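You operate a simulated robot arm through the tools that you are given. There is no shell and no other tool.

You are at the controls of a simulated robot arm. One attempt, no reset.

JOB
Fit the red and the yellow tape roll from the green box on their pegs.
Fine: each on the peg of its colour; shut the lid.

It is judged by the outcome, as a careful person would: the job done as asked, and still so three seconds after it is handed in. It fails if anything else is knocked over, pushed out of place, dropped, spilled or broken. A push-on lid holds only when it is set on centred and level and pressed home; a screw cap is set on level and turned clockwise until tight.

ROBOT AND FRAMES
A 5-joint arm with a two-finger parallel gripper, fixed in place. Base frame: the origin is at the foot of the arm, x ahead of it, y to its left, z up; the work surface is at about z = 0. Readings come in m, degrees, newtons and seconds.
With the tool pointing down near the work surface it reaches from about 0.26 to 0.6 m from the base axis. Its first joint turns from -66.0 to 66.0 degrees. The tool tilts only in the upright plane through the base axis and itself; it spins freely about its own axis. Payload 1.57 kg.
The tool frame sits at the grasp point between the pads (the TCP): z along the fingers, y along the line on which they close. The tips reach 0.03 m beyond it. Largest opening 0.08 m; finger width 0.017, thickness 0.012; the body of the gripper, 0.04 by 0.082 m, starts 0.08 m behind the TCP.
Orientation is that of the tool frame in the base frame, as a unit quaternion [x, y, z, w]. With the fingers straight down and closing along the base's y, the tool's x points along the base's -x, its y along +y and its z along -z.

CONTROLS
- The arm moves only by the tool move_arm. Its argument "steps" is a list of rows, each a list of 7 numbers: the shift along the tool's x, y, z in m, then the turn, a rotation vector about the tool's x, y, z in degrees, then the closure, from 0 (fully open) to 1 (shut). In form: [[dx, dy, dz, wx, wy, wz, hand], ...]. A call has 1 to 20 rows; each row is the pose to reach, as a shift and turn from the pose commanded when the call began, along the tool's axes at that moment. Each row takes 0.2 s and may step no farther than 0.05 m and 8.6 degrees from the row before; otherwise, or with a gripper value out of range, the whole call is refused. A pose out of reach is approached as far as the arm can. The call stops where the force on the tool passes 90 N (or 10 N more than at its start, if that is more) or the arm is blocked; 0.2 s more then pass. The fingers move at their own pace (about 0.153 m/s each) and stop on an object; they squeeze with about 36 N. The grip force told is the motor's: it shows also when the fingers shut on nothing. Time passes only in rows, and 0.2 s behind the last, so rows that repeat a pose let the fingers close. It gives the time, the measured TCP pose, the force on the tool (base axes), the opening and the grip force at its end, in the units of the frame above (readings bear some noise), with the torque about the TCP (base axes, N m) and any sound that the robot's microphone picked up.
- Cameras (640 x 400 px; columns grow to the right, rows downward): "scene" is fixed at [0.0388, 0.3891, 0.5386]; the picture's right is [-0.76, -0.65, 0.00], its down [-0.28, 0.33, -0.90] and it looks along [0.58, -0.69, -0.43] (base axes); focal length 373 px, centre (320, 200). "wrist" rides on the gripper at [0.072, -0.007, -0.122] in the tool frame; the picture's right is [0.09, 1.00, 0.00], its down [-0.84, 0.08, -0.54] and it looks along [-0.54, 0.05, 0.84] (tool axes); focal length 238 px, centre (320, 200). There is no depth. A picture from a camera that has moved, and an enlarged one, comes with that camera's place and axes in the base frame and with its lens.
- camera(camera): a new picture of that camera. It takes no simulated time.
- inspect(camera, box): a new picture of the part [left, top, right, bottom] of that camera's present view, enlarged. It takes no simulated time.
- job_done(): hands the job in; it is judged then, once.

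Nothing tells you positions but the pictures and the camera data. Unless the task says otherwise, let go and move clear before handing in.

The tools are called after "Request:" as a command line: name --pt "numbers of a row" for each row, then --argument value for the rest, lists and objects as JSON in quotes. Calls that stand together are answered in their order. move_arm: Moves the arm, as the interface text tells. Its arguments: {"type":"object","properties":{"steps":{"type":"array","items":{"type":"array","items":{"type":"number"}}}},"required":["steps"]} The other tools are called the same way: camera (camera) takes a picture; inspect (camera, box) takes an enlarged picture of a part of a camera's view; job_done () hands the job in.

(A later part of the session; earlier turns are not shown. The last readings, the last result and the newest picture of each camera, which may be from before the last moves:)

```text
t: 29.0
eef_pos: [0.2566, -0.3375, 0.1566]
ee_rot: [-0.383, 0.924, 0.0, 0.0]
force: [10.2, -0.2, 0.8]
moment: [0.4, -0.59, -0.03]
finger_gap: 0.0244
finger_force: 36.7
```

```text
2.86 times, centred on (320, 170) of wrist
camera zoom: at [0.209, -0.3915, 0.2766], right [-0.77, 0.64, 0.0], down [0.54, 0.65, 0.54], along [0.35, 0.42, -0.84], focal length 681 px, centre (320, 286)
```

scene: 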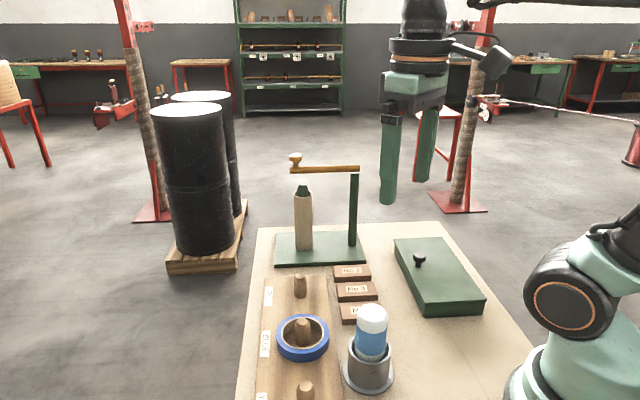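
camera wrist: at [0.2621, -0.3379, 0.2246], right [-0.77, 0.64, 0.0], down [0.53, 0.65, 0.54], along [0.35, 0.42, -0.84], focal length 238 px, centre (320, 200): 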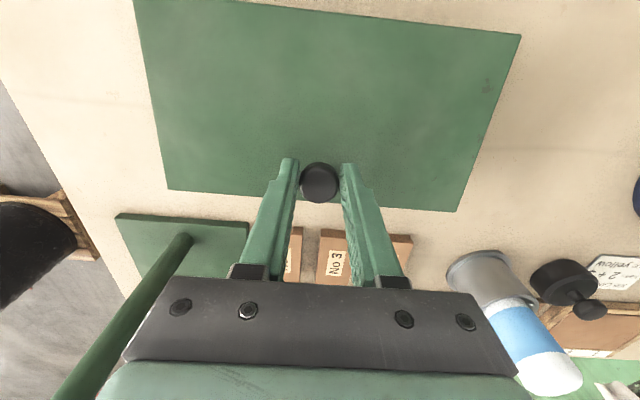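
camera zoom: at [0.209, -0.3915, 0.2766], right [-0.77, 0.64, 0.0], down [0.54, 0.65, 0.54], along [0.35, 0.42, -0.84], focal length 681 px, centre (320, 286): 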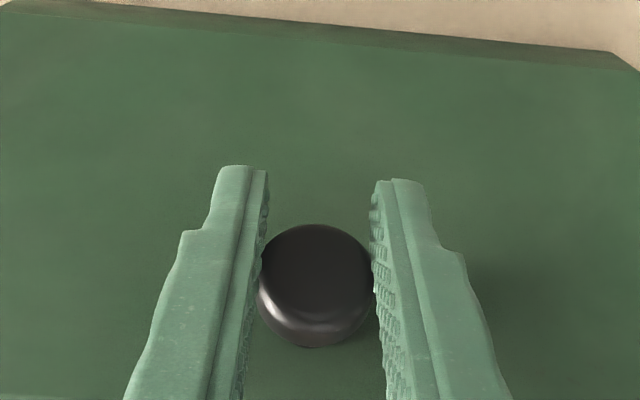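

The arc I commanded ran too far toward the hinge, so the knob has crept to the edge of the pads (gap 0.0244, lid at about 65°). The fitted hinge radius is about 0.10 m. I'll lower the lid back under control, re-grip, and redo it on the corrected arc.

Request:
move_arm --pt "-0.007 0 0.001 0 0 0 1" --pt "-0.0145 0 0.003 0 0 0 1" --pt "-0.0221 0 0.006 0 0 0 1" --pt "-0.029 0 0.009 0 0 0 1" --pt "-0.036 0 0.0122 0 0 0 1" --pt "-0.0423 0 0.0158 0 0 0 1" --pt "-0.0485 0 0.0197 0 0 0 1" --pt "-0.0548 0 0.0238 0 0 0 1" --pt "-0.0607 0 0.028 0 0 0 1" --pt "-0.0657 0 0.0323 0 0 0 1" --pt "-0.0705 0 0.0368 0 0 0 1" --pt "-0.0749 0 0.0414 0 0 0 1"

Request:
inspect --camera "scene" --box '[380, 190, 500, 300]'

Request:
inspect --camera "wrist" --box '[220, 100, 420, 240]'

```text
t: 31.6
eef_pos: [0.31, -0.2829, 0.1143]
ee_rot: [-0.385, 0.923, 0.001, 0.0]
force: [-0.9, 0.0, 1.2]
moment: [0.01, -0.03, 0.01]
finger_gap: 0.0
finger_force: 21.1
```

```text
3.64 times, centred on (440, 245) of scene
camera zoom: at [0.0387, 0.3892, 0.5386], right [-0.76, -0.65, 0.0], down [-0.28, 0.33, -0.9], along [0.58, -0.69, -0.43], focal length 1356 px, centre (-116, 36)
```

zoom: 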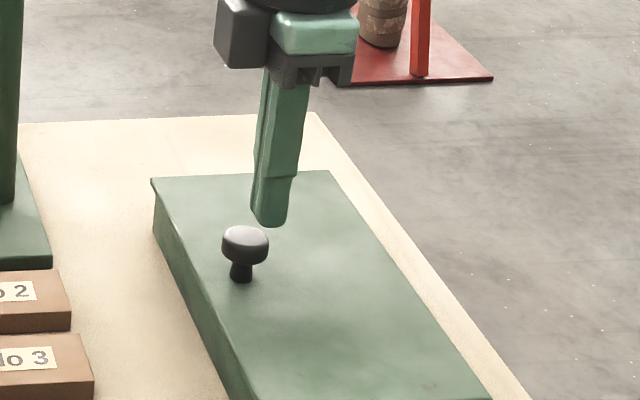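

```text
2.86 times, centred on (320, 170) of wrist
camera zoom: at [0.2632, -0.3365, 0.2359], right [-0.77, 0.63, 0.0], down [0.53, 0.65, 0.54], along [0.34, 0.42, -0.84], focal length 681 px, centre (320, 286)
```

zoom: 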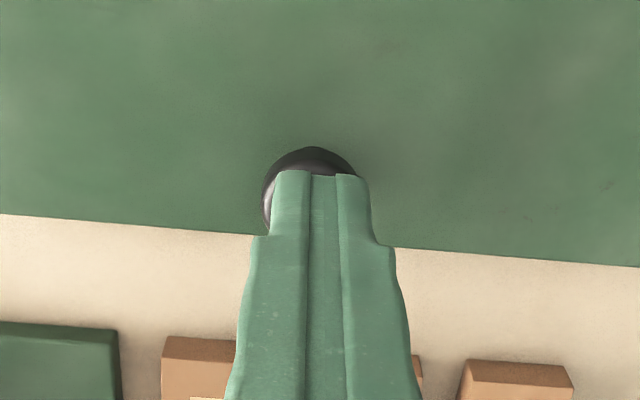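

The knob slipped off and the lid closed again without disturbing anything. I'll open the fingers, re-centre with a slight lead toward the front edge, and check.

Request:
move_arm --pt "0 0 -0.006 0 0 0 0.3" --pt "-0.008 -0.0005 -0.006 0 0 0 0.3" --pt "-0.0157 -0.001 0.0 0 0 0 0.3" --pt "-0.0157 -0.001 0.008 0 0 0 0.3" --pt "-0.0157 -0.001 0.008 0 0 0 0.3"

Request:
inspect --camera "wrist" --box '[220, 100, 420, 240]'

Request:
inspect --camera "scene" --box '[380, 210, 500, 320]'

```text
t: 32.8
eef_pos: [0.3212, -0.2745, 0.1062]
ee_rot: [-0.383, 0.924, 0.0, 0.0]
force: [0.7, 0.4, -0.5]
moment: [0.01, 0.02, -0.02]
finger_gap: 0.0559
finger_force: 0.0
```

```text
2.86 times, centred on (320, 170) of wrist
camera zoom: at [0.2738, -0.328, 0.2268], right [-0.77, 0.64, 0.0], down [0.54, 0.65, 0.54], along [0.35, 0.42, -0.84], focal length 681 px, centre (320, 286)
```

zoom: 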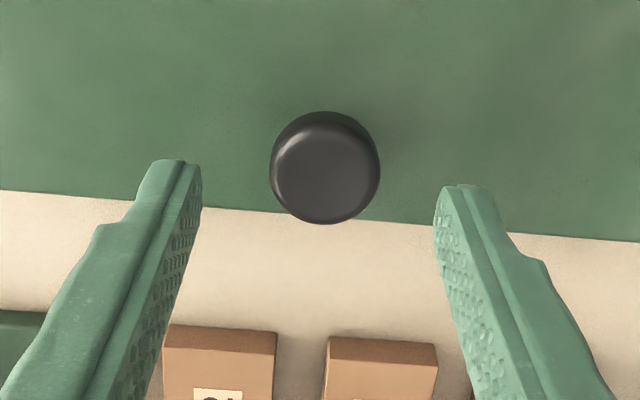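

```text
3.64 times, centred on (440, 265) of scene
camera zoom: at [0.0388, 0.3891, 0.5386], right [-0.76, -0.65, 0.0], down [-0.28, 0.33, -0.9], along [0.58, -0.69, -0.43], focal length 1356 px, centre (-116, -36)
```

zoom: 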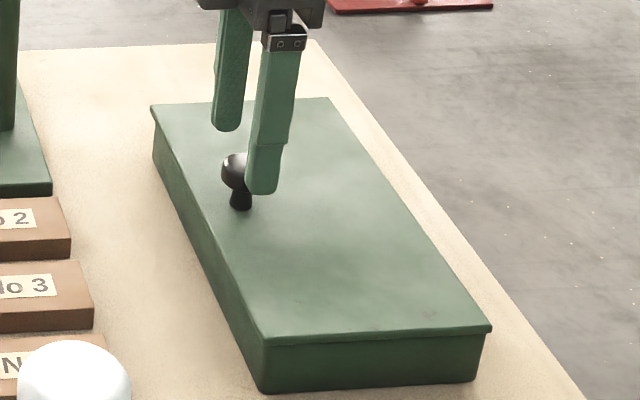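

The knob sits about 2–4 mm to the hinge side of the finger centre, which is the lead I want. I'll grip slightly higher so that the tips clear the lid while it rotates, then open in short checked segments.

Request:
move_arm --pt "-0.0005 0.001 0.015 0 0 0 0.3" --pt "-0.0005 0.001 0.025 0 0 0 0.3" --pt "-0.0005 0.001 0.0295 0 0 0 0.3" --pt "-0.0005 0.001 0.0295 0 0 0 0.3" --pt "-0.0005 0.001 0.0295 0 0 0 1" --pt "-0.0005 0.001 0.0295 0 0 0 1" --pt "-0.0005 0.001 0.0295 0 0 0 1"

Request:
inspect --camera "wrist" --box '[220, 100, 420, 240]'

Request:
inspect --camera "scene" --box '[400, 230, 460, 285]'

```text
t: 34.4
eef_pos: [0.32, -0.274, 0.0767]
ee_rot: [-0.382, 0.924, 0.0, 0.0]
force: [0.4, 0.0, -0.6]
moment: [0.02, -0.09, 0.03]
finger_gap: 0.0272
finger_force: 37.8
```

```text
2.86 times, centred on (320, 170) of wrist
camera zoom: at [0.2734, -0.3271, 0.1977], right [-0.77, 0.64, 0.0], down [0.54, 0.65, 0.54], along [0.35, 0.42, -0.84], focal length 681 px, centre (320, 286)
```

zoom: 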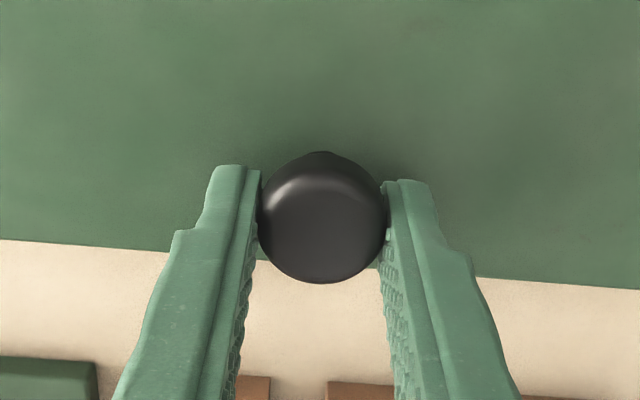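

```text
7.27 times, centred on (430, 258) of scene
camera zoom: at [0.0388, 0.3891, 0.5386], right [-0.76, -0.65, 0.0], down [-0.28, 0.33, -0.9], along [0.58, -0.69, -0.43], focal length 2712 px, centre (-480, -218)
```

zoom: 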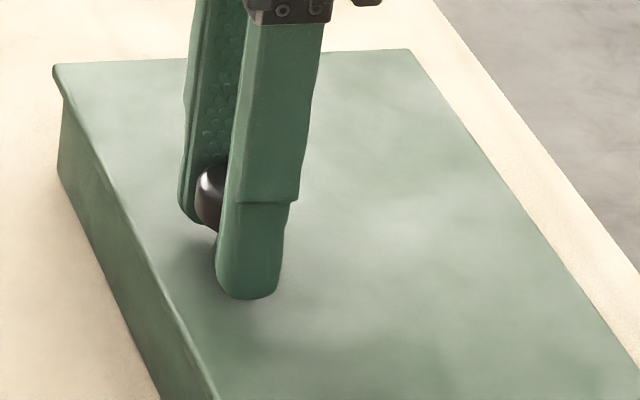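

Good, centred grip. Opening to 40° along the hinge arc in 2.5° rows.

Request:
move_arm --pt "0.0011 0 -0.0043 0 0 0 1" --pt "0.0025 0 -0.0086 0 0 0 1" --pt "0.004 0 -0.0128 0 0 0 1" --pt "0.0057 0 -0.017 0 0 0 1" --pt "0.0076 0 -0.0211 0 0 0 1" --pt "0.0097 0 -0.0251 0 0 0 1" --pt "0.0119 0 -0.029 0 0 0 1" --pt "0.0144 0 -0.0327 0 0 0 1" --pt "0.017 0 -0.0364 0 0 0 1" --pt "0.0197 0 -0.04 0 0 0 1" --pt "0.0226 0 -0.0434 0 0 0 1" --pt "0.0256 0 -0.0467 0 0 0 1" --pt "0.0288 0 -0.0499 0 0 0 1" --pt "0.0321 0 -0.0529 0 0 0 1" --pt "0.0355 0 -0.0558 0 0 0 1" --pt "0.0391 0 -0.0586 0 0 0 1"

Request:
inspect --camera "wrist" --box '[220, 100, 420, 240]'

Request:
inspect --camera "scene" --box '[380, 190, 500, 300]'

```text
t: 37.8
eef_pos: [0.2931, -0.2999, 0.1348]
ee_rot: [-0.383, 0.924, -0.001, 0.0]
force: [15.3, 6.1, 1.5]
moment: [0.86, -0.99, 0.01]
finger_gap: 0.0272
finger_force: 37.6
```

```text
2.86 times, centred on (320, 170) of wrist
camera zoom: at [0.2459, -0.3545, 0.2563], right [-0.77, 0.64, 0.0], down [0.54, 0.65, 0.54], along [0.35, 0.42, -0.84], focal length 681 px, centre (320, 286)
```

zoom: 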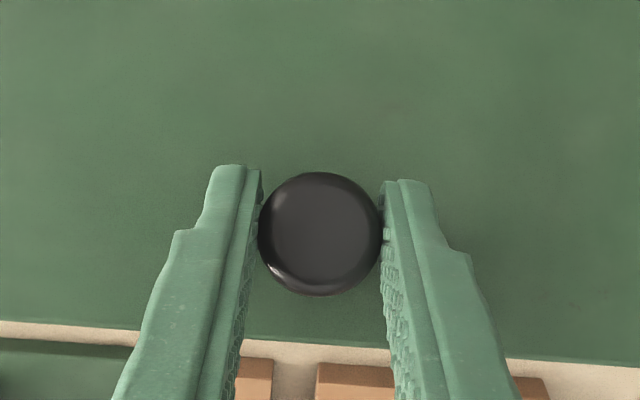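

```text
3.64 times, centred on (440, 245) of scene
camera zoom: at [0.0388, 0.3891, 0.5386], right [-0.76, -0.65, 0.0], down [-0.28, 0.33, -0.9], along [0.58, -0.69, -0.43], focal length 1356 px, centre (-116, 36)
```

zoom: 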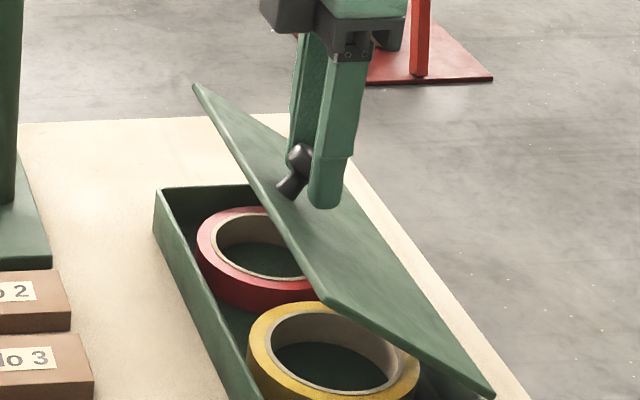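

Request:
move_arm --pt "0.0037 0 -0.0026 0 0 0 1" --pt "0.0075 0 -0.005 0 0 0 1" --pt "0.0114 0 -0.0072 0 0 0 1" --pt "0.0154 0 -0.0093 0 0 0 1"

Request:
inspect --camera "wrist" --box '[220, 100, 420, 240]'

Request:
inspect --camera "scene" --box '[380, 190, 500, 300]'

```text
t: 38.8
eef_pos: [0.2824, -0.3107, 0.1452]
ee_rot: [-0.383, 0.924, -0.001, 0.0]
force: [14.9, 10.5, 8.3]
moment: [0.85, -0.97, -0.01]
finger_gap: 0.0273
finger_force: 37.7
```

```text
2.86 times, centred on (320, 170) of wrist
camera zoom: at [0.2351, -0.3654, 0.2655], right [-0.77, 0.64, 0.0], down [0.54, 0.65, 0.54], along [0.35, 0.42, -0.84], focal length 681 px, centre (320, 286)
```

zoom: 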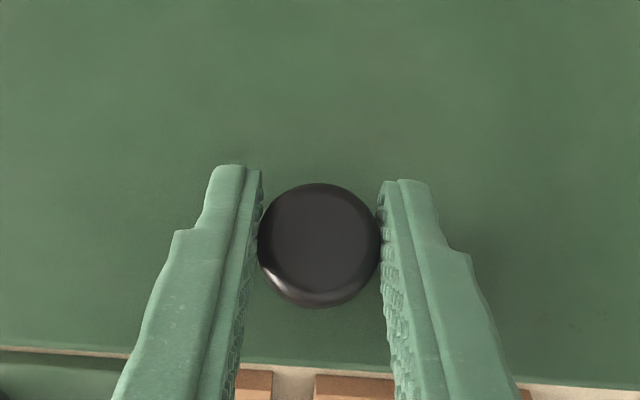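

```text
3.64 times, centred on (440, 245) of scene
camera zoom: at [0.0387, 0.3892, 0.5385], right [-0.76, -0.65, 0.0], down [-0.28, 0.33, -0.9], along [0.58, -0.69, -0.43], focal length 1356 px, centre (-116, 36)
```

zoom: 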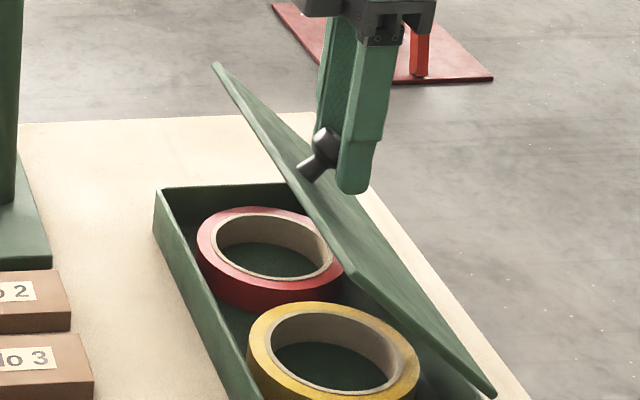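

The knob is creeping slowly toward the pad edge as the lid turns. Sliding the pads outward along the lid's own direction (which puts no torque on the hinge) should re-centre it, so I'll do that and check.

Request:
move_arm --pt "-0.001 0 -0.0022 0 0 0 1" --pt "-0.0022 0 -0.0044 0 0 0 1" --pt "-0.0033 0 -0.0064 0 0 0 1"

Request:
inspect --camera "wrist" --box '[220, 100, 420, 240]'

Request:
inspect --camera "scene" --box '[380, 190, 500, 300]'

```text
t: 39.6
eef_pos: [0.2839, -0.3092, 0.1506]
ee_rot: [-0.381, 0.925, -0.001, 0.0]
force: [-4.6, -23.3, -29.2]
moment: [-0.63, 0.34, -0.08]
finger_gap: 0.0272
finger_force: 38.2
```

```text
2.86 times, centred on (320, 170) of wrist
camera zoom: at [0.2361, -0.3639, 0.2709], right [-0.77, 0.64, 0.0], down [0.54, 0.65, 0.54], along [0.35, 0.42, -0.84], focal length 681 px, centre (320, 286)
```

zoom: 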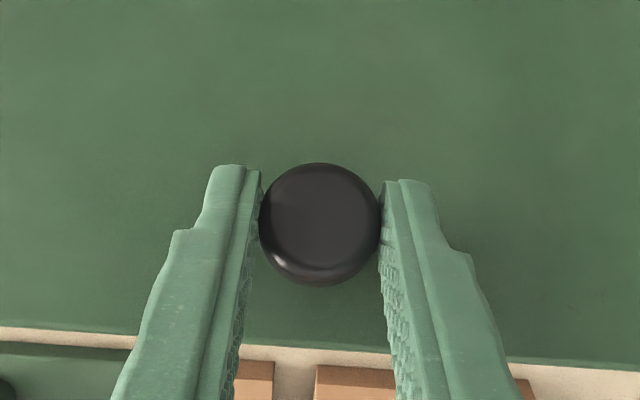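

```text
3.64 times, centred on (440, 245) of scene
camera zoom: at [0.0389, 0.389, 0.5386], right [-0.76, -0.65, 0.0], down [-0.28, 0.33, -0.9], along [0.58, -0.69, -0.43], focal length 1356 px, centre (-116, 36)
```

zoom: 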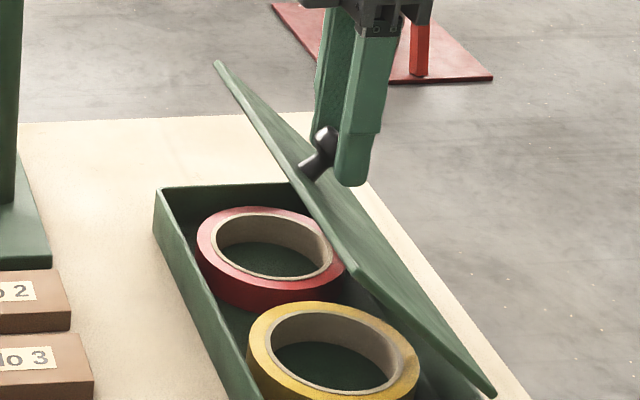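

That worked: the knob is back near the centre of the pads and the lid stayed put. I'll open another 10° and repeat the same technique.

Request:
move_arm --pt "0.0041 0 -0.0018 0 0 0 1" --pt "0.0082 0 -0.004 0 0 0 1" --pt "0.0124 0 -0.006 0 0 0 1" --pt "0.0167 0 -0.0078 0 0 0 1"

Request:
inspect --camera "wrist" --box '[220, 100, 420, 240]'

Request:
inspect --camera "scene" --box '[380, 190, 500, 300]'

```text
t: 40.6
eef_pos: [0.273, -0.3201, 0.1591]
ee_rot: [-0.382, 0.924, 0.0, 0.0]
force: [8.8, 14.8, 14.2]
moment: [1.02, -0.83, 0.02]
finger_gap: 0.0274
finger_force: 37.3
```

```text
2.86 times, centred on (320, 170) of wrist
camera zoom: at [0.2262, -0.3745, 0.281], right [-0.77, 0.64, 0.0], down [0.54, 0.65, 0.54], along [0.35, 0.42, -0.84], focal length 681 px, centre (320, 286)
```

zoom: 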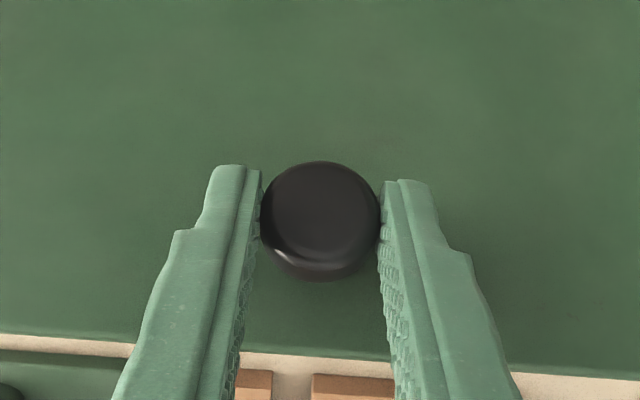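

```text
3.64 times, centred on (440, 245) of scene
camera zoom: at [0.0387, 0.3892, 0.5385], right [-0.76, -0.65, 0.0], down [-0.28, 0.33, -0.9], along [0.58, -0.69, -0.43], focal length 1356 px, centre (-116, 36)
```

zoom: 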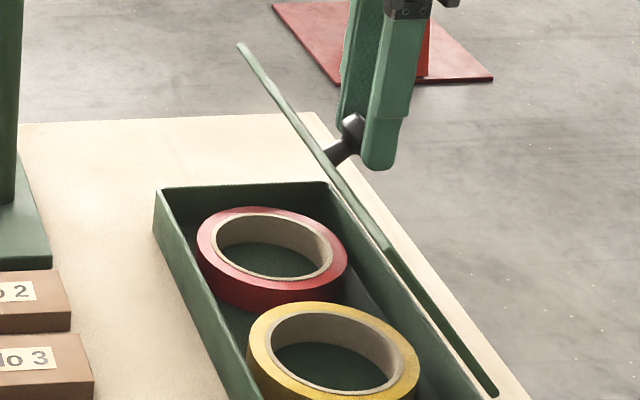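

The lid is now at about 55° with the knob still centred. Continuing another 15°.

Request:
move_arm --pt "0.0043 0 -0.0014 0 0 0 1" --pt "0.0087 0 -0.0028 0 0 0 1" --pt "0.0131 0 -0.004 0 0 0 1" --pt "0.0176 0 -0.005 0 0 0 1"

Request:
inspect --camera "wrist" --box '[220, 100, 420, 240]'

Request:
inspect --camera "scene" --box '[380, 190, 500, 300]'

```text
t: 41.6
eef_pos: [0.261, -0.3331, 0.1641]
ee_rot: [-0.383, 0.924, -0.001, 0.0]
force: [10.1, 7.4, 6.7]
moment: [0.87, -1.0, -0.04]
finger_gap: 0.0273
finger_force: 38.0
```

```text
2.86 times, centred on (320, 170) of wrist
camera zoom: at [0.2126, -0.3877, 0.2846], right [-0.77, 0.64, 0.0], down [0.54, 0.65, 0.54], along [0.35, 0.42, -0.84], focal length 681 px, centre (320, 286)
```

zoom: 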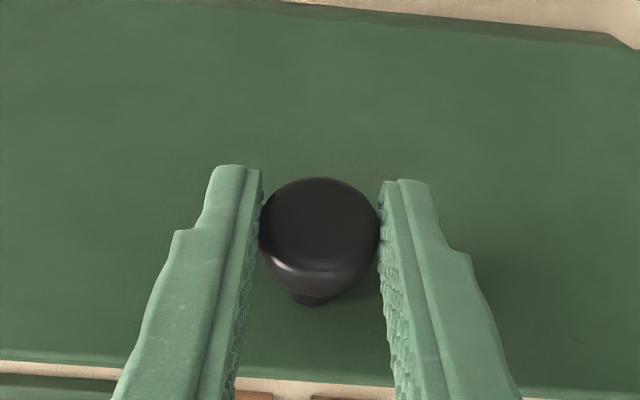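

```text
3.64 times, centred on (440, 245) of scene
camera zoom: at [0.0387, 0.3892, 0.5385], right [-0.76, -0.65, 0.0], down [-0.28, 0.33, -0.9], along [0.58, -0.69, -0.43], focal length 1356 px, centre (-116, 36)
```

zoom: 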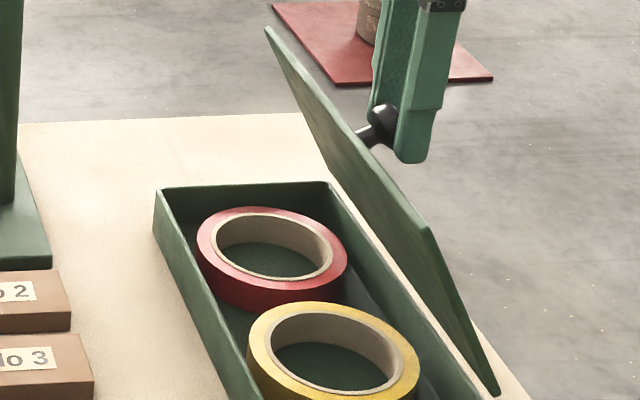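

Request:
move_arm --pt "-0.0005 0 -0.0022 0 0 0 1" --pt "0.004 0 -0.0032 0 0 0 1" --pt "0.0086 0 -0.0042 0 0 0 1" --pt "0.0132 0 -0.0049 0 0 0 1" --pt "0.0178 0 -0.0054 0 0 0 1"

Request:
inspect --camera "wrist" --box '[220, 100, 420, 240]'

Request:
inspect --camera "scene" --box '[390, 180, 510, 290]'

```text
t: 42.8
eef_pos: [0.2479, -0.3449, 0.1691]
ee_rot: [-0.382, 0.924, -0.001, 0.0]
force: [11.7, 2.7, -3.5]
moment: [0.8, -1.02, -0.02]
finger_gap: 0.0276
finger_force: 37.4
```

```text
2.86 times, centred on (320, 170) of wrist
camera zoom: at [0.2007, -0.3998, 0.2905], right [-0.77, 0.64, 0.0], down [0.54, 0.65, 0.54], along [0.35, 0.42, -0.84], focal length 681 px, centre (320, 286)
```

zoom: 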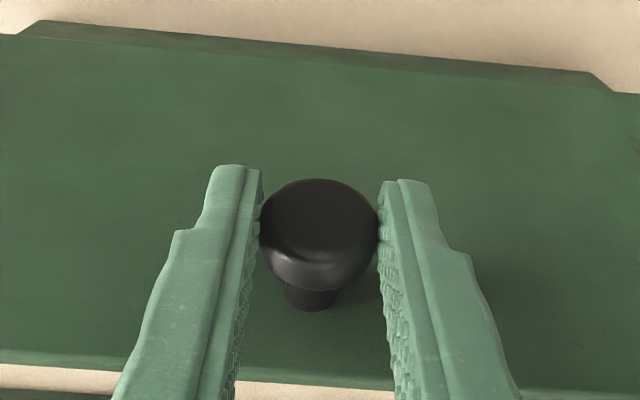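

```text
3.64 times, centred on (450, 235) of scene
camera zoom: at [0.0388, 0.3891, 0.5386], right [-0.76, -0.65, 0.0], down [-0.28, 0.33, -0.9], along [0.58, -0.69, -0.43], focal length 1356 px, centre (-153, 73)
```

zoom: 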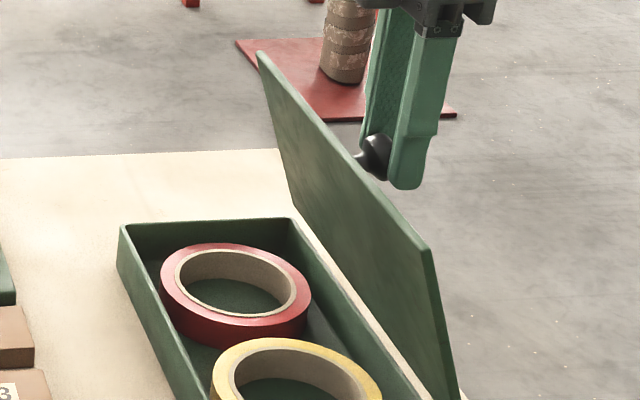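

Request:
move_arm --pt "0.0047 0 -0.0008 0 0 0 1" --pt "0.0095 0 -0.0012 0 0 0 1" --pt "0.0142 0 -0.0012 0 0 0 1" --pt "0.0189 0 -0.0008 0 0 0 1" --pt "0.0235 0 -0.0002 0 0 0 1"

Request:
inspect --camera "wrist" --box '[220, 100, 420, 240]'

Request:
inspect --camera "scene" --box '[390, 180, 510, 290]'

```text
t: 44.0
eef_pos: [0.2295, -0.3625, 0.1705]
ee_rot: [-0.383, 0.924, 0.0, 0.0]
force: [3.8, 4.0, 9.2]
moment: [0.73, -0.7, 0.01]
finger_gap: 0.026
finger_force: 36.7
```

```text
2.86 times, centred on (320, 170) of wrist
camera zoom: at [0.1836, -0.417, 0.291], right [-0.77, 0.64, 0.0], down [0.54, 0.65, 0.54], along [0.35, 0.42, -0.84], focal length 681 px, centre (320, 286)
```

zoom: 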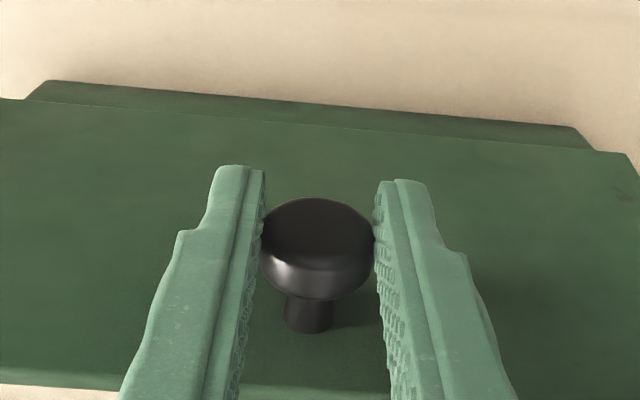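

```text
3.64 times, centred on (450, 235) of scene
camera zoom: at [0.0387, 0.3892, 0.5385], right [-0.76, -0.65, 0.0], down [-0.28, 0.33, -0.9], along [0.58, -0.69, -0.43], focal length 1356 px, centre (-153, 73)
```

zoom: 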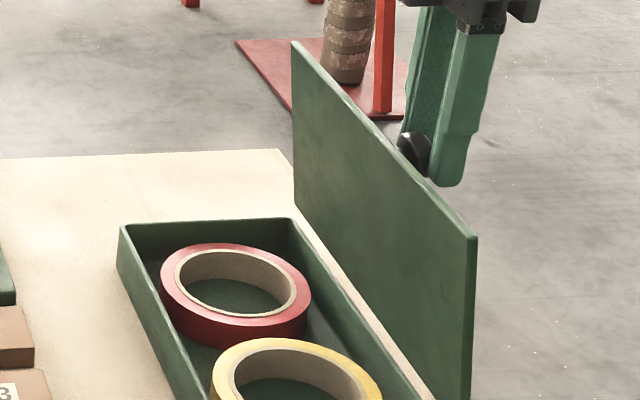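

The lid is now at about 85°, just short of vertical. I'll carry it over the top with a slightly quicker push toward the hinge side.

Request:
move_arm --pt "0.013 0 0.001 0 0 0 1" --pt "0.026 0 0.004 0 0 0 1" --pt "0.034 0 0.008 0 0 0 1"

Request:
inspect --camera "scene" --box '[390, 180, 510, 290]'

Request:
camera --camera "wrist"

```text
t: 44.8
eef_pos: [0.206, -0.3863, 0.1607]
ee_rot: [-0.383, 0.924, 0.001, -0.001]
force: [0.1, -0.5, -0.2]
moment: [-0.02, -0.01, -0.01]
finger_gap: 0.0
finger_force: 21.2
```

```text
3.64 times, centred on (450, 235) of scene
camera zoom: at [0.0388, 0.3891, 0.5386], right [-0.76, -0.65, 0.0], down [-0.28, 0.33, -0.9], along [0.58, -0.69, -0.43], focal length 1356 px, centre (-153, 73)
```

zoom: 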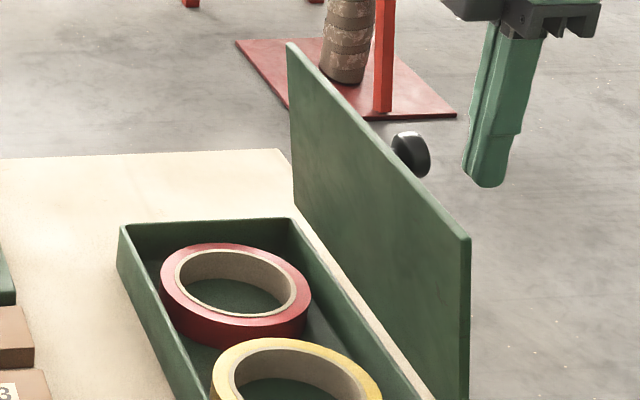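

```text
taken
camera wrist: at [0.159, -0.4406, 0.2813], right [-0.77, 0.64, 0.0], down [0.54, 0.65, 0.54], along [0.35, 0.42, -0.84], focal length 238 px, centre (320, 200)
```

wrist: 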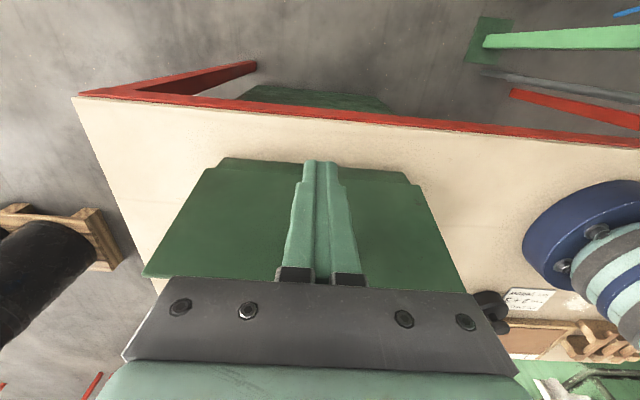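

The fingers came off but the lid is still standing near vertical. I'll back away a little and see whether it stays.

Request:
move_arm --pt "0.005 0 -0.03 0 0 0 1"

Request:
inspect --camera "scene" --box '[390, 180, 510, 290]'

```text
t: 45.2
eef_pos: [0.2025, -0.3903, 0.1897]
ee_rot: [-0.382, 0.924, -0.001, 0.0]
force: [-0.8, 0.2, 0.0]
moment: [-0.01, 0.0, 0.01]
finger_gap: 0.0001
finger_force: 21.5
```

```text
3.64 times, centred on (450, 235) of scene
camera zoom: at [0.0388, 0.3891, 0.5386], right [-0.76, -0.65, 0.0], down [-0.28, 0.33, -0.9], along [0.58, -0.69, -0.43], focal length 1356 px, centre (-153, 73)
```

zoom: 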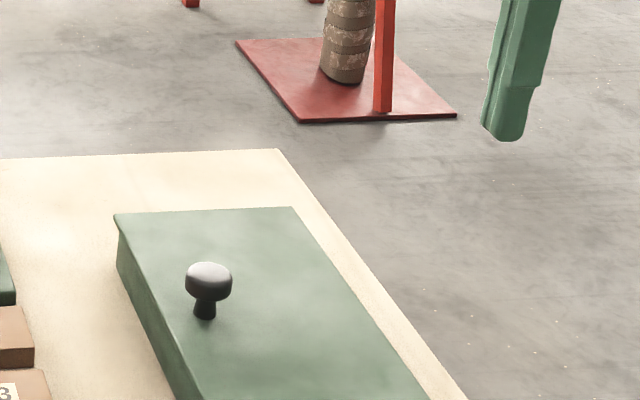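

The lid fell back just short of going over centre. The method works, though, so I'll repeat it with more lead on the pads, sliding outward earlier so that the grip lasts past vertical.

Request:
move_arm --pt "-0.045 0 0 0 0 0 0.3" --pt "-0.09 0 0 0 0 0 0.3" --pt "-0.135 0 0.01 0 0 0 0.3" --pt "-0.167 -0.0006 0.04 0 0 0 0.3" --pt "-0.167 -0.0006 0.075 0 0 0 0.3" --pt "-0.167 -0.0006 0.0835 0 0 0 0.3" --pt "-0.167 -0.0006 0.0835 0 0 0 0.3"

Request:
inspect --camera "wrist" --box '[220, 100, 420, 240]'

Request:
camera --camera "scene"

```text
t: 46.8
eef_pos: [0.3225, -0.2731, 0.1085]
ee_rot: [-0.383, 0.924, 0.0, 0.0]
force: [-0.5, -0.1, 0.7]
moment: [0.0, 0.0, 0.01]
finger_gap: 0.0559
finger_force: 0.1
```

```text
2.86 times, centred on (320, 170) of wrist
camera zoom: at [0.2744, -0.3267, 0.2288], right [-0.77, 0.64, 0.0], down [0.54, 0.65, 0.54], along [0.35, 0.42, -0.84], focal length 681 px, centre (320, 286)
```

zoom: 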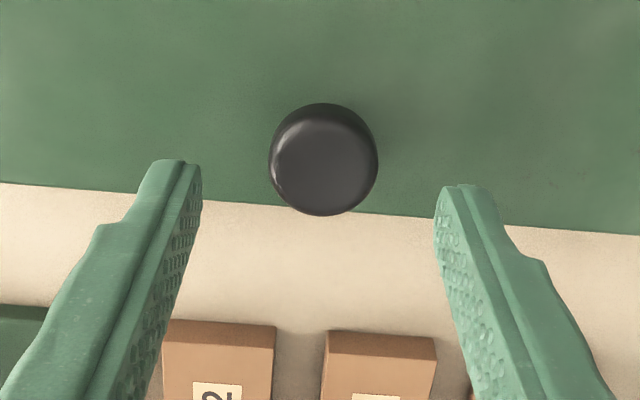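

```text
taken
```

scene: 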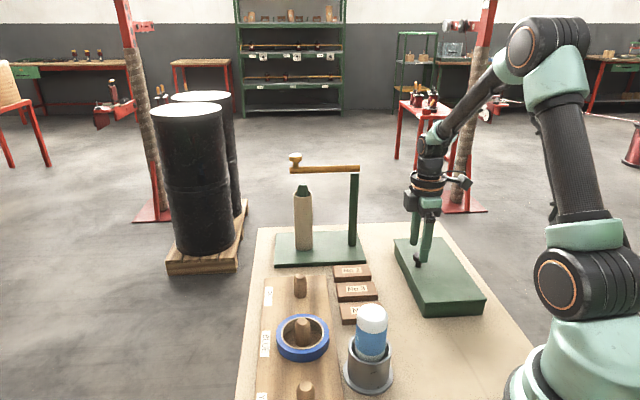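

Request:
move_arm --pt "-0.0012 0 0.015 0 0 0 0.3" --pt "-0.0012 0 0.026 0 0 0 0.3" --pt "-0.0012 0 0.031 0 0 0 0.3" --pt "-0.0012 0 0.031 0 0 0 0.3" --pt "-0.0012 0 0.031 0 0 0 1" --pt "-0.0012 0 0.031 0 0 0 1" --pt "-0.0012 0 0.031 0 0 0 1"

Request:
inspect --camera "wrist" --box '[220, 100, 420, 240]'

```text
t: 48.4
eef_pos: [0.3225, -0.2725, 0.0772]
ee_rot: [-0.383, 0.924, 0.0, 0.001]
force: [-2.0, 4.3, 2.7]
moment: [0.1, 0.07, -0.06]
finger_gap: 0.027
finger_force: 37.4
```

```text
2.86 times, centred on (320, 170) of wrist
camera zoom: at [0.2756, -0.3252, 0.1976], right [-0.77, 0.64, 0.0], down [0.54, 0.65, 0.54], along [0.35, 0.42, -0.84], focal length 681 px, centre (320, 286)
```

zoom: 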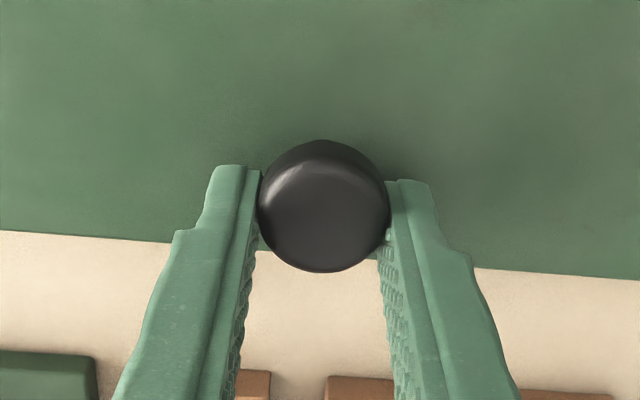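

Gripped with the extra lead. Opening to 30°, then sliding outward along the lid.

Request:
move_arm --pt "0.0011 0 -0.0043 0 0 0 1" --pt "0.0025 0 -0.0086 0 0 0 1" --pt "0.004 0 -0.0128 0 0 0 1" --pt "0.0057 0 -0.017 0 0 0 1" --pt "0.0076 0 -0.0211 0 0 0 1" --pt "0.0097 0 -0.0251 0 0 0 1" --pt "0.0119 0 -0.029 0 0 0 1" --pt "0.0144 0 -0.0327 0 0 0 1" --pt "0.017 0 -0.0364 0 0 0 1" --pt "0.0197 0 -0.04 0 0 0 1" --pt "0.0226 0 -0.0434 0 0 0 1" --pt "0.0256 0 -0.0467 0 0 0 1"

Request:
inspect --camera "wrist" --box '[220, 100, 420, 240]'

```text
t: 51.0
eef_pos: [0.3046, -0.2895, 0.1227]
ee_rot: [-0.383, 0.924, 0.0, 0.0]
force: [4.0, 16.1, -2.1]
moment: [0.96, -0.77, -0.05]
finger_gap: 0.0272
finger_force: 37.7
```

```text
2.86 times, centred on (320, 170) of wrist
camera zoom: at [0.257, -0.3437, 0.2444], right [-0.77, 0.64, 0.0], down [0.54, 0.65, 0.54], along [0.35, 0.42, -0.84], focal length 681 px, centre (320, 286)
```

zoom: 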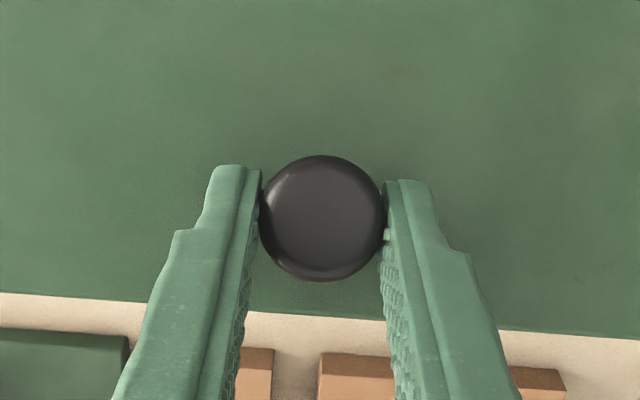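

Request:
move_arm --pt "-0.002 0 -0.0019 0 0 0 1" --pt "-0.004 0 -0.0037 0 0 0 1" --pt "-0.0008 0 -0.0069 0 0 0 1" --pt "0.0025 0 -0.0099 0 0 0 1" --pt "0.0059 0 -0.0128 0 0 0 1" --pt "0.0095 0 -0.0156 0 0 0 1" --pt "0.0132 0 -0.0182 0 0 0 1" --pt "0.017 0 -0.0206 0 0 0 1" --pt "0.0209 0 -0.0228 0 0 0 1" --pt "0.0249 0 -0.0249 0 0 0 1"

Request:
inspect --camera "wrist" --box '[220, 100, 420, 240]'

Request:
inspect --camera "scene" --box '[390, 180, 510, 290]'

```text
t: 53.2
eef_pos: [0.2869, -0.3079, 0.149]
ee_rot: [-0.383, 0.924, 0.0, -0.001]
force: [3.2, 23.6, 14.0]
moment: [1.04, -0.62, -0.06]
finger_gap: 0.027
finger_force: 37.8
```

```text
2.86 times, centred on (320, 170) of wrist
camera zoom: at [0.2397, -0.3611, 0.2697], right [-0.77, 0.64, 0.0], down [0.54, 0.65, 0.54], along [0.35, 0.42, -0.84], focal length 681 px, centre (320, 286)
```

zoom: 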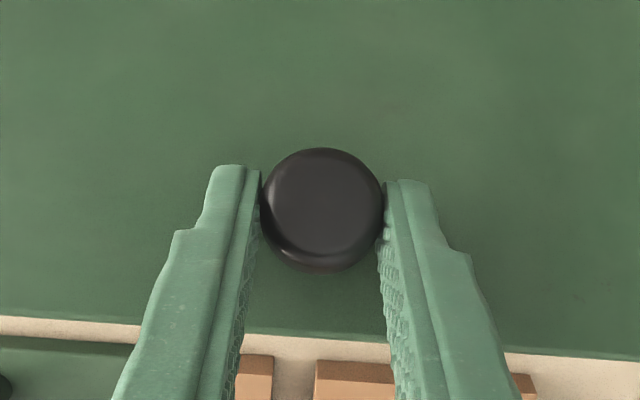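

```text
3.64 times, centred on (450, 235) of scene
camera zoom: at [0.0387, 0.3892, 0.5385], right [-0.76, -0.65, 0.0], down [-0.28, 0.33, -0.9], along [0.58, -0.69, -0.43], focal length 1356 px, centre (-153, 73)
```

zoom: 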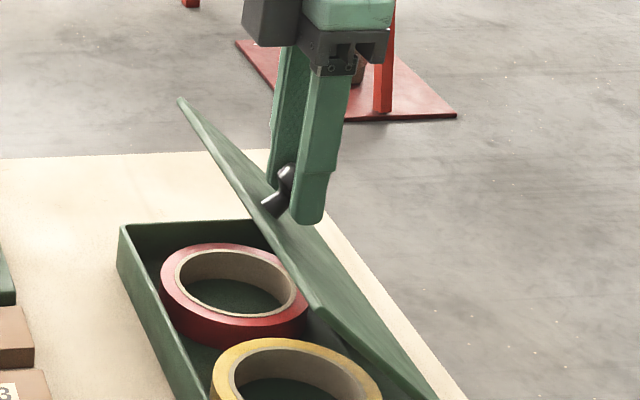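

Much better: the knob is still on the leading half of the pads at about 47°. Continuing to about 65°.

Request:
move_arm --pt "-0.0015 0.001 -0.0026 0 0 0 1" --pt "0.0026 0.001 -0.0048 0 0 0 1" --pt "0.0067 0.001 -0.0069 0 0 0 1" --pt "0.0109 0.001 -0.0087 0 0 0 1" --pt "0.0152 0.001 -0.0104 0 0 0 1" --pt "0.0196 0.001 -0.0119 0 0 0 1" --pt "0.0241 0.001 -0.0132 0 0 0 1" --pt "0.0286 0.001 -0.0143 0 0 0 1"

Request:
inspect --camera "wrist" --box '[220, 100, 420, 240]'

Request:
inspect --camera "scene" --box '[390, 180, 510, 290]'

```text
t: 55.0
eef_pos: [0.2664, -0.3271, 0.1641]
ee_rot: [-0.383, 0.924, -0.001, 0.0]
force: [11.1, 8.5, 15.0]
moment: [0.84, -0.94, 0.0]
finger_gap: 0.0272
finger_force: 37.6
```

```text
2.86 times, centred on (320, 170) of wrist
camera zoom: at [0.2191, -0.3809, 0.285], right [-0.77, 0.64, 0.0], down [0.54, 0.65, 0.54], along [0.35, 0.41, -0.84], focal length 681 px, centre (320, 286)
```

zoom: 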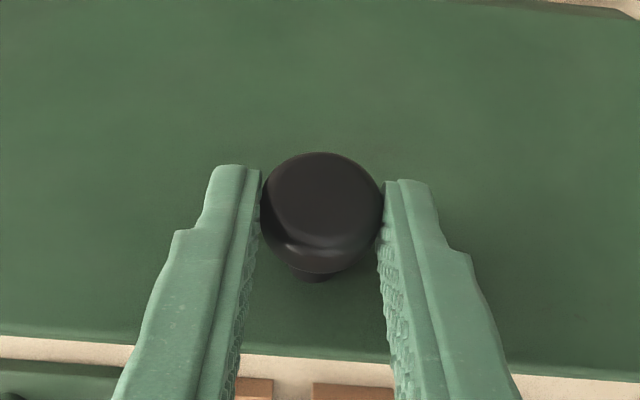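

```text
3.64 times, centred on (450, 235) of scene
camera zoom: at [0.0387, 0.3892, 0.5385], right [-0.76, -0.65, 0.0], down [-0.28, 0.33, -0.9], along [0.58, -0.69, -0.43], focal length 1356 px, centre (-153, 73)
```

zoom: 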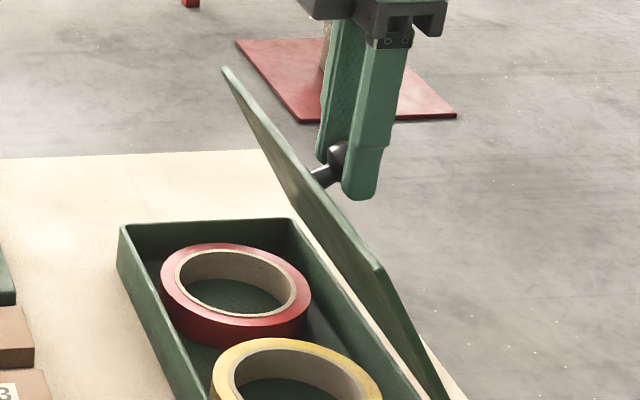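

Request:
move_arm --pt "-0.0003 0 -0.0015 0 0 0 1" --pt "0.0043 0 -0.0025 0 0 0 1" --pt "0.0089 0 -0.0034 0 0 0 1" --pt "0.0136 0 -0.004 0 0 0 1" --pt "0.0182 0 -0.0045 0 0 0 1" --pt "0.0229 0 -0.0047 0 0 0 1" --pt "0.0276 0 -0.0048 0 0 0 1" --pt "0.0323 0 -0.0046 0 0 0 1"

Request:
inspect --camera "wrist" --box '[220, 100, 420, 240]'

Request:
inspect --camera "scene" --box '[390, 180, 510, 290]'

```text
t: 56.8
eef_pos: [0.2443, -0.3507, 0.1694]
ee_rot: [-0.383, 0.924, -0.002, 0.0]
force: [17.4, -4.2, 8.5]
moment: [0.69, -1.15, -0.07]
finger_gap: 0.0273
finger_force: 37.5
```

```text
2.86 times, centred on (320, 170) of wrist
camera zoom: at [0.196, -0.4037, 0.289], right [-0.77, 0.64, 0.0], down [0.54, 0.65, 0.54], along [0.35, 0.41, -0.84], focal length 681 px, centre (320, 286)
```

zoom: 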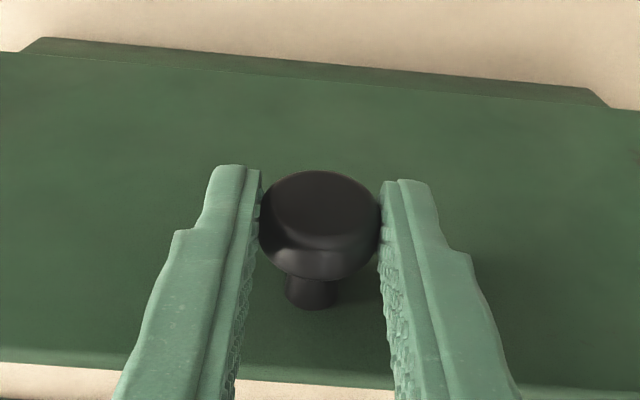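

```text
3.64 times, centred on (450, 235) of scene
camera zoom: at [0.0387, 0.3892, 0.5385], right [-0.76, -0.65, 0.0], down [-0.28, 0.33, -0.9], along [0.58, -0.69, -0.43], focal length 1356 px, centre (-153, 73)
```

zoom: 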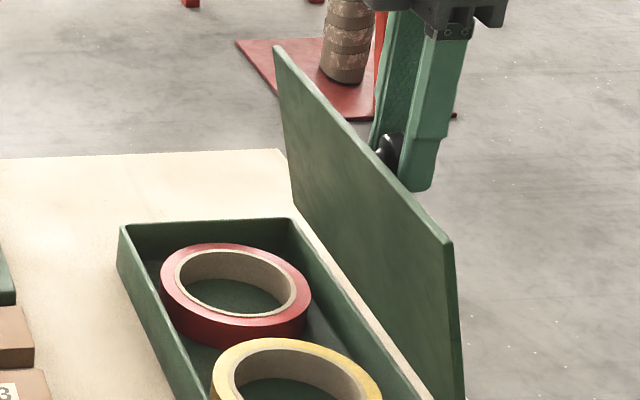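

Request:
move_arm --pt "0.0047 -0.0008 -0.0003 0 0 0 1" --pt "0.0093 -0.0008 0.0002 0 0 0 1" --pt "0.014 -0.0008 0.0008 0 0 0 1" --pt "0.0186 -0.0008 0.0016 0 0 0 1" --pt "0.0232 -0.0008 0.0026 0 0 0 1" --pt "0.0277 -0.0008 0.0038 0 0 0 1" --pt "0.0322 -0.0008 0.0052 0 0 0 1"

Request:
inspect --camera "wrist" --box '[220, 100, 420, 240]'

Request:
inspect --camera "scene" --box '[390, 180, 510, 290]'

```text
t: 58.4
eef_pos: [0.2211, -0.3727, 0.1624]
ee_rot: [-0.383, 0.924, 0.0, 0.0]
force: [10.8, 0.9, 9.8]
moment: [0.78, -0.97, -0.08]
finger_gap: 0.0271
finger_force: 37.7
```

```text
2.86 times, centred on (320, 170) of wrist
camera zoom: at [0.1735, -0.427, 0.2831], right [-0.77, 0.64, 0.0], down [0.54, 0.65, 0.54], along [0.35, 0.42, -0.84], focal length 681 px, centre (320, 286)
```

zoom: 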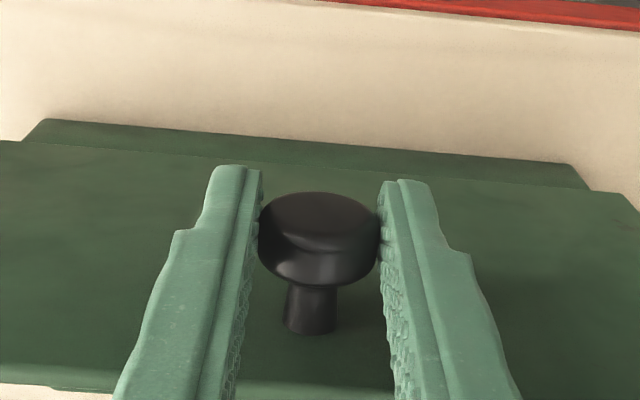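

```text
3.64 times, centred on (450, 235) of scene
camera zoom: at [0.0387, 0.3892, 0.5385], right [-0.76, -0.65, 0.0], down [-0.28, 0.33, -0.9], along [0.58, -0.69, -0.43], focal length 1356 px, centre (-153, 73)
```

zoom: 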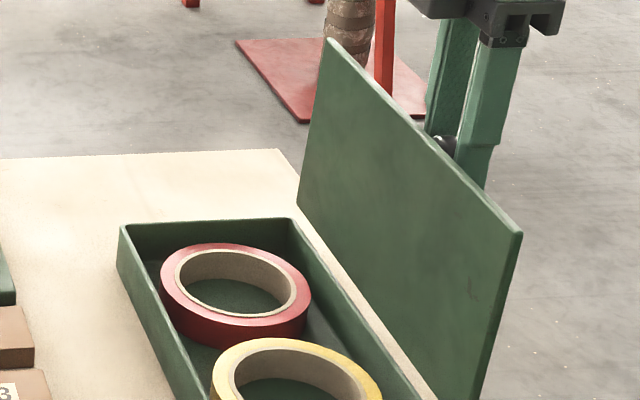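

The lid is past vertical (about 95°). A few more degrees so that it rests open, watching for the hinge stop.

Request:
move_arm --pt "0.0044 -0.0005 0.0014 0 0 0 1" --pt "0.0087 -0.0005 0.003 0 0 0 1" --pt "0.013 -0.0005 0.005 0 0 0 1" --pt "0.0171 -0.0005 0.007 0 0 0 1"

Request:
inspect --camera "wrist" --box '[220, 100, 420, 240]'

Request:
inspect --camera "scene" --box '[390, 180, 510, 290]'

```text
t: 59.4
eef_pos: [0.208, -0.3846, 0.1553]
ee_rot: [-0.382, 0.924, 0.001, 0.0]
force: [0.6, 5.0, 14.7]
moment: [0.85, -0.8, 0.02]
finger_gap: 0.0272
finger_force: 37.6
```

```text
2.86 times, centred on (320, 170) of wrist
camera zoom: at [0.1613, -0.4395, 0.2759], right [-0.77, 0.64, 0.0], down [0.54, 0.65, 0.54], along [0.35, 0.42, -0.84], focal length 681 px, centre (320, 286)
```

zoom: 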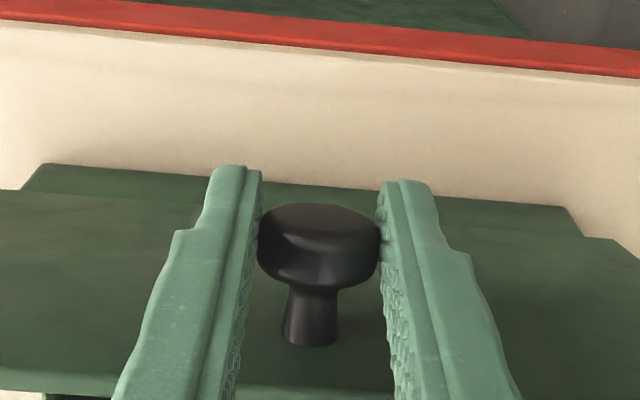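

```text
3.64 times, centred on (450, 235) of scene
camera zoom: at [0.0387, 0.3892, 0.5385], right [-0.76, -0.65, 0.0], down [-0.28, 0.33, -0.9], along [0.58, -0.69, -0.43], focal length 1356 px, centre (-153, 73)
```

zoom: 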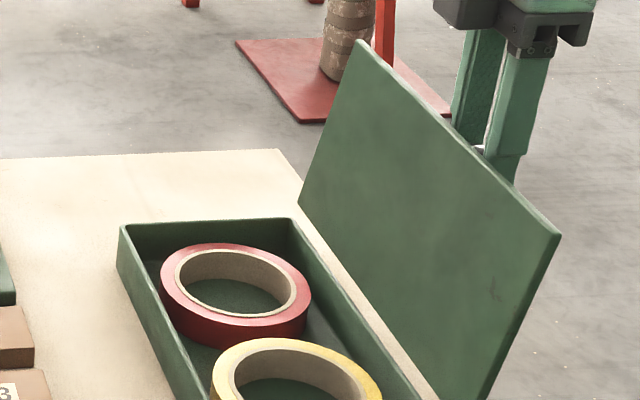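

Request:
move_arm --pt "0.0041 0 0.002 0 0 0 1" --pt "0.0082 0 0.0042 0 0 0 1" --pt "0.0082 0 0.0042 0 0 0 1"

Request:
inspect --camera "scene" --box '[390, 180, 510, 290]'

Request:
inspect --camera "wrist" --box '[220, 100, 420, 240]'

```text
t: 60.2
eef_pos: [0.2035, -0.3905, 0.151]
ee_rot: [-0.382, 0.924, 0.0, 0.0]
force: [1.3, 10.2, 16.4]
moment: [0.56, -0.42, 0.02]
finger_gap: 0.0272
finger_force: 37.7
```

```text
3.64 times, centred on (450, 235) of scene
camera zoom: at [0.0387, 0.3892, 0.5385], right [-0.76, -0.65, 0.0], down [-0.28, 0.33, -0.9], along [0.58, -0.69, -0.43], focal length 1356 px, centre (-153, 73)
```

zoom: 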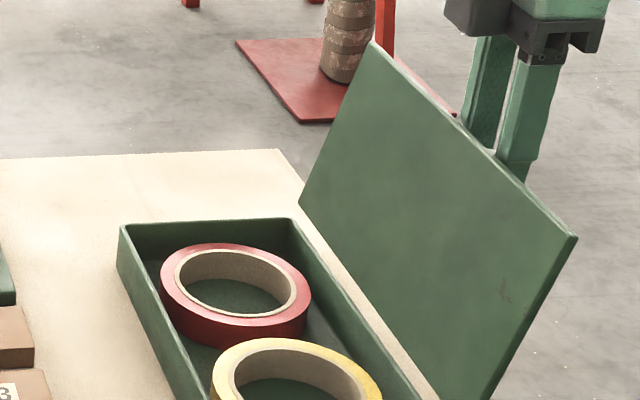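

```text
2.86 times, centred on (320, 170) of wrist
camera zoom: at [0.1563, -0.4447, 0.2716], right [-0.77, 0.64, 0.0], down [0.54, 0.65, 0.54], along [0.35, 0.42, -0.84], focal length 681 px, centre (320, 286)
```

zoom: 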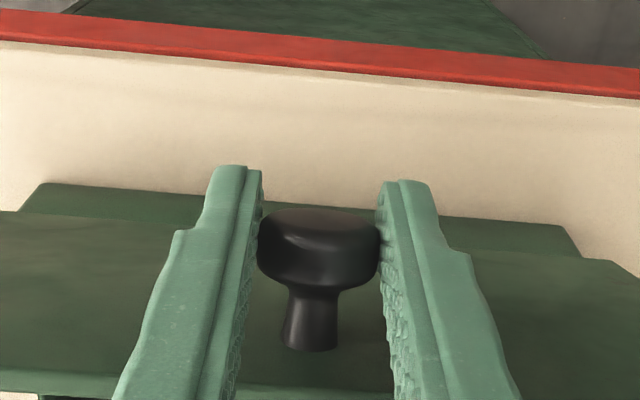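

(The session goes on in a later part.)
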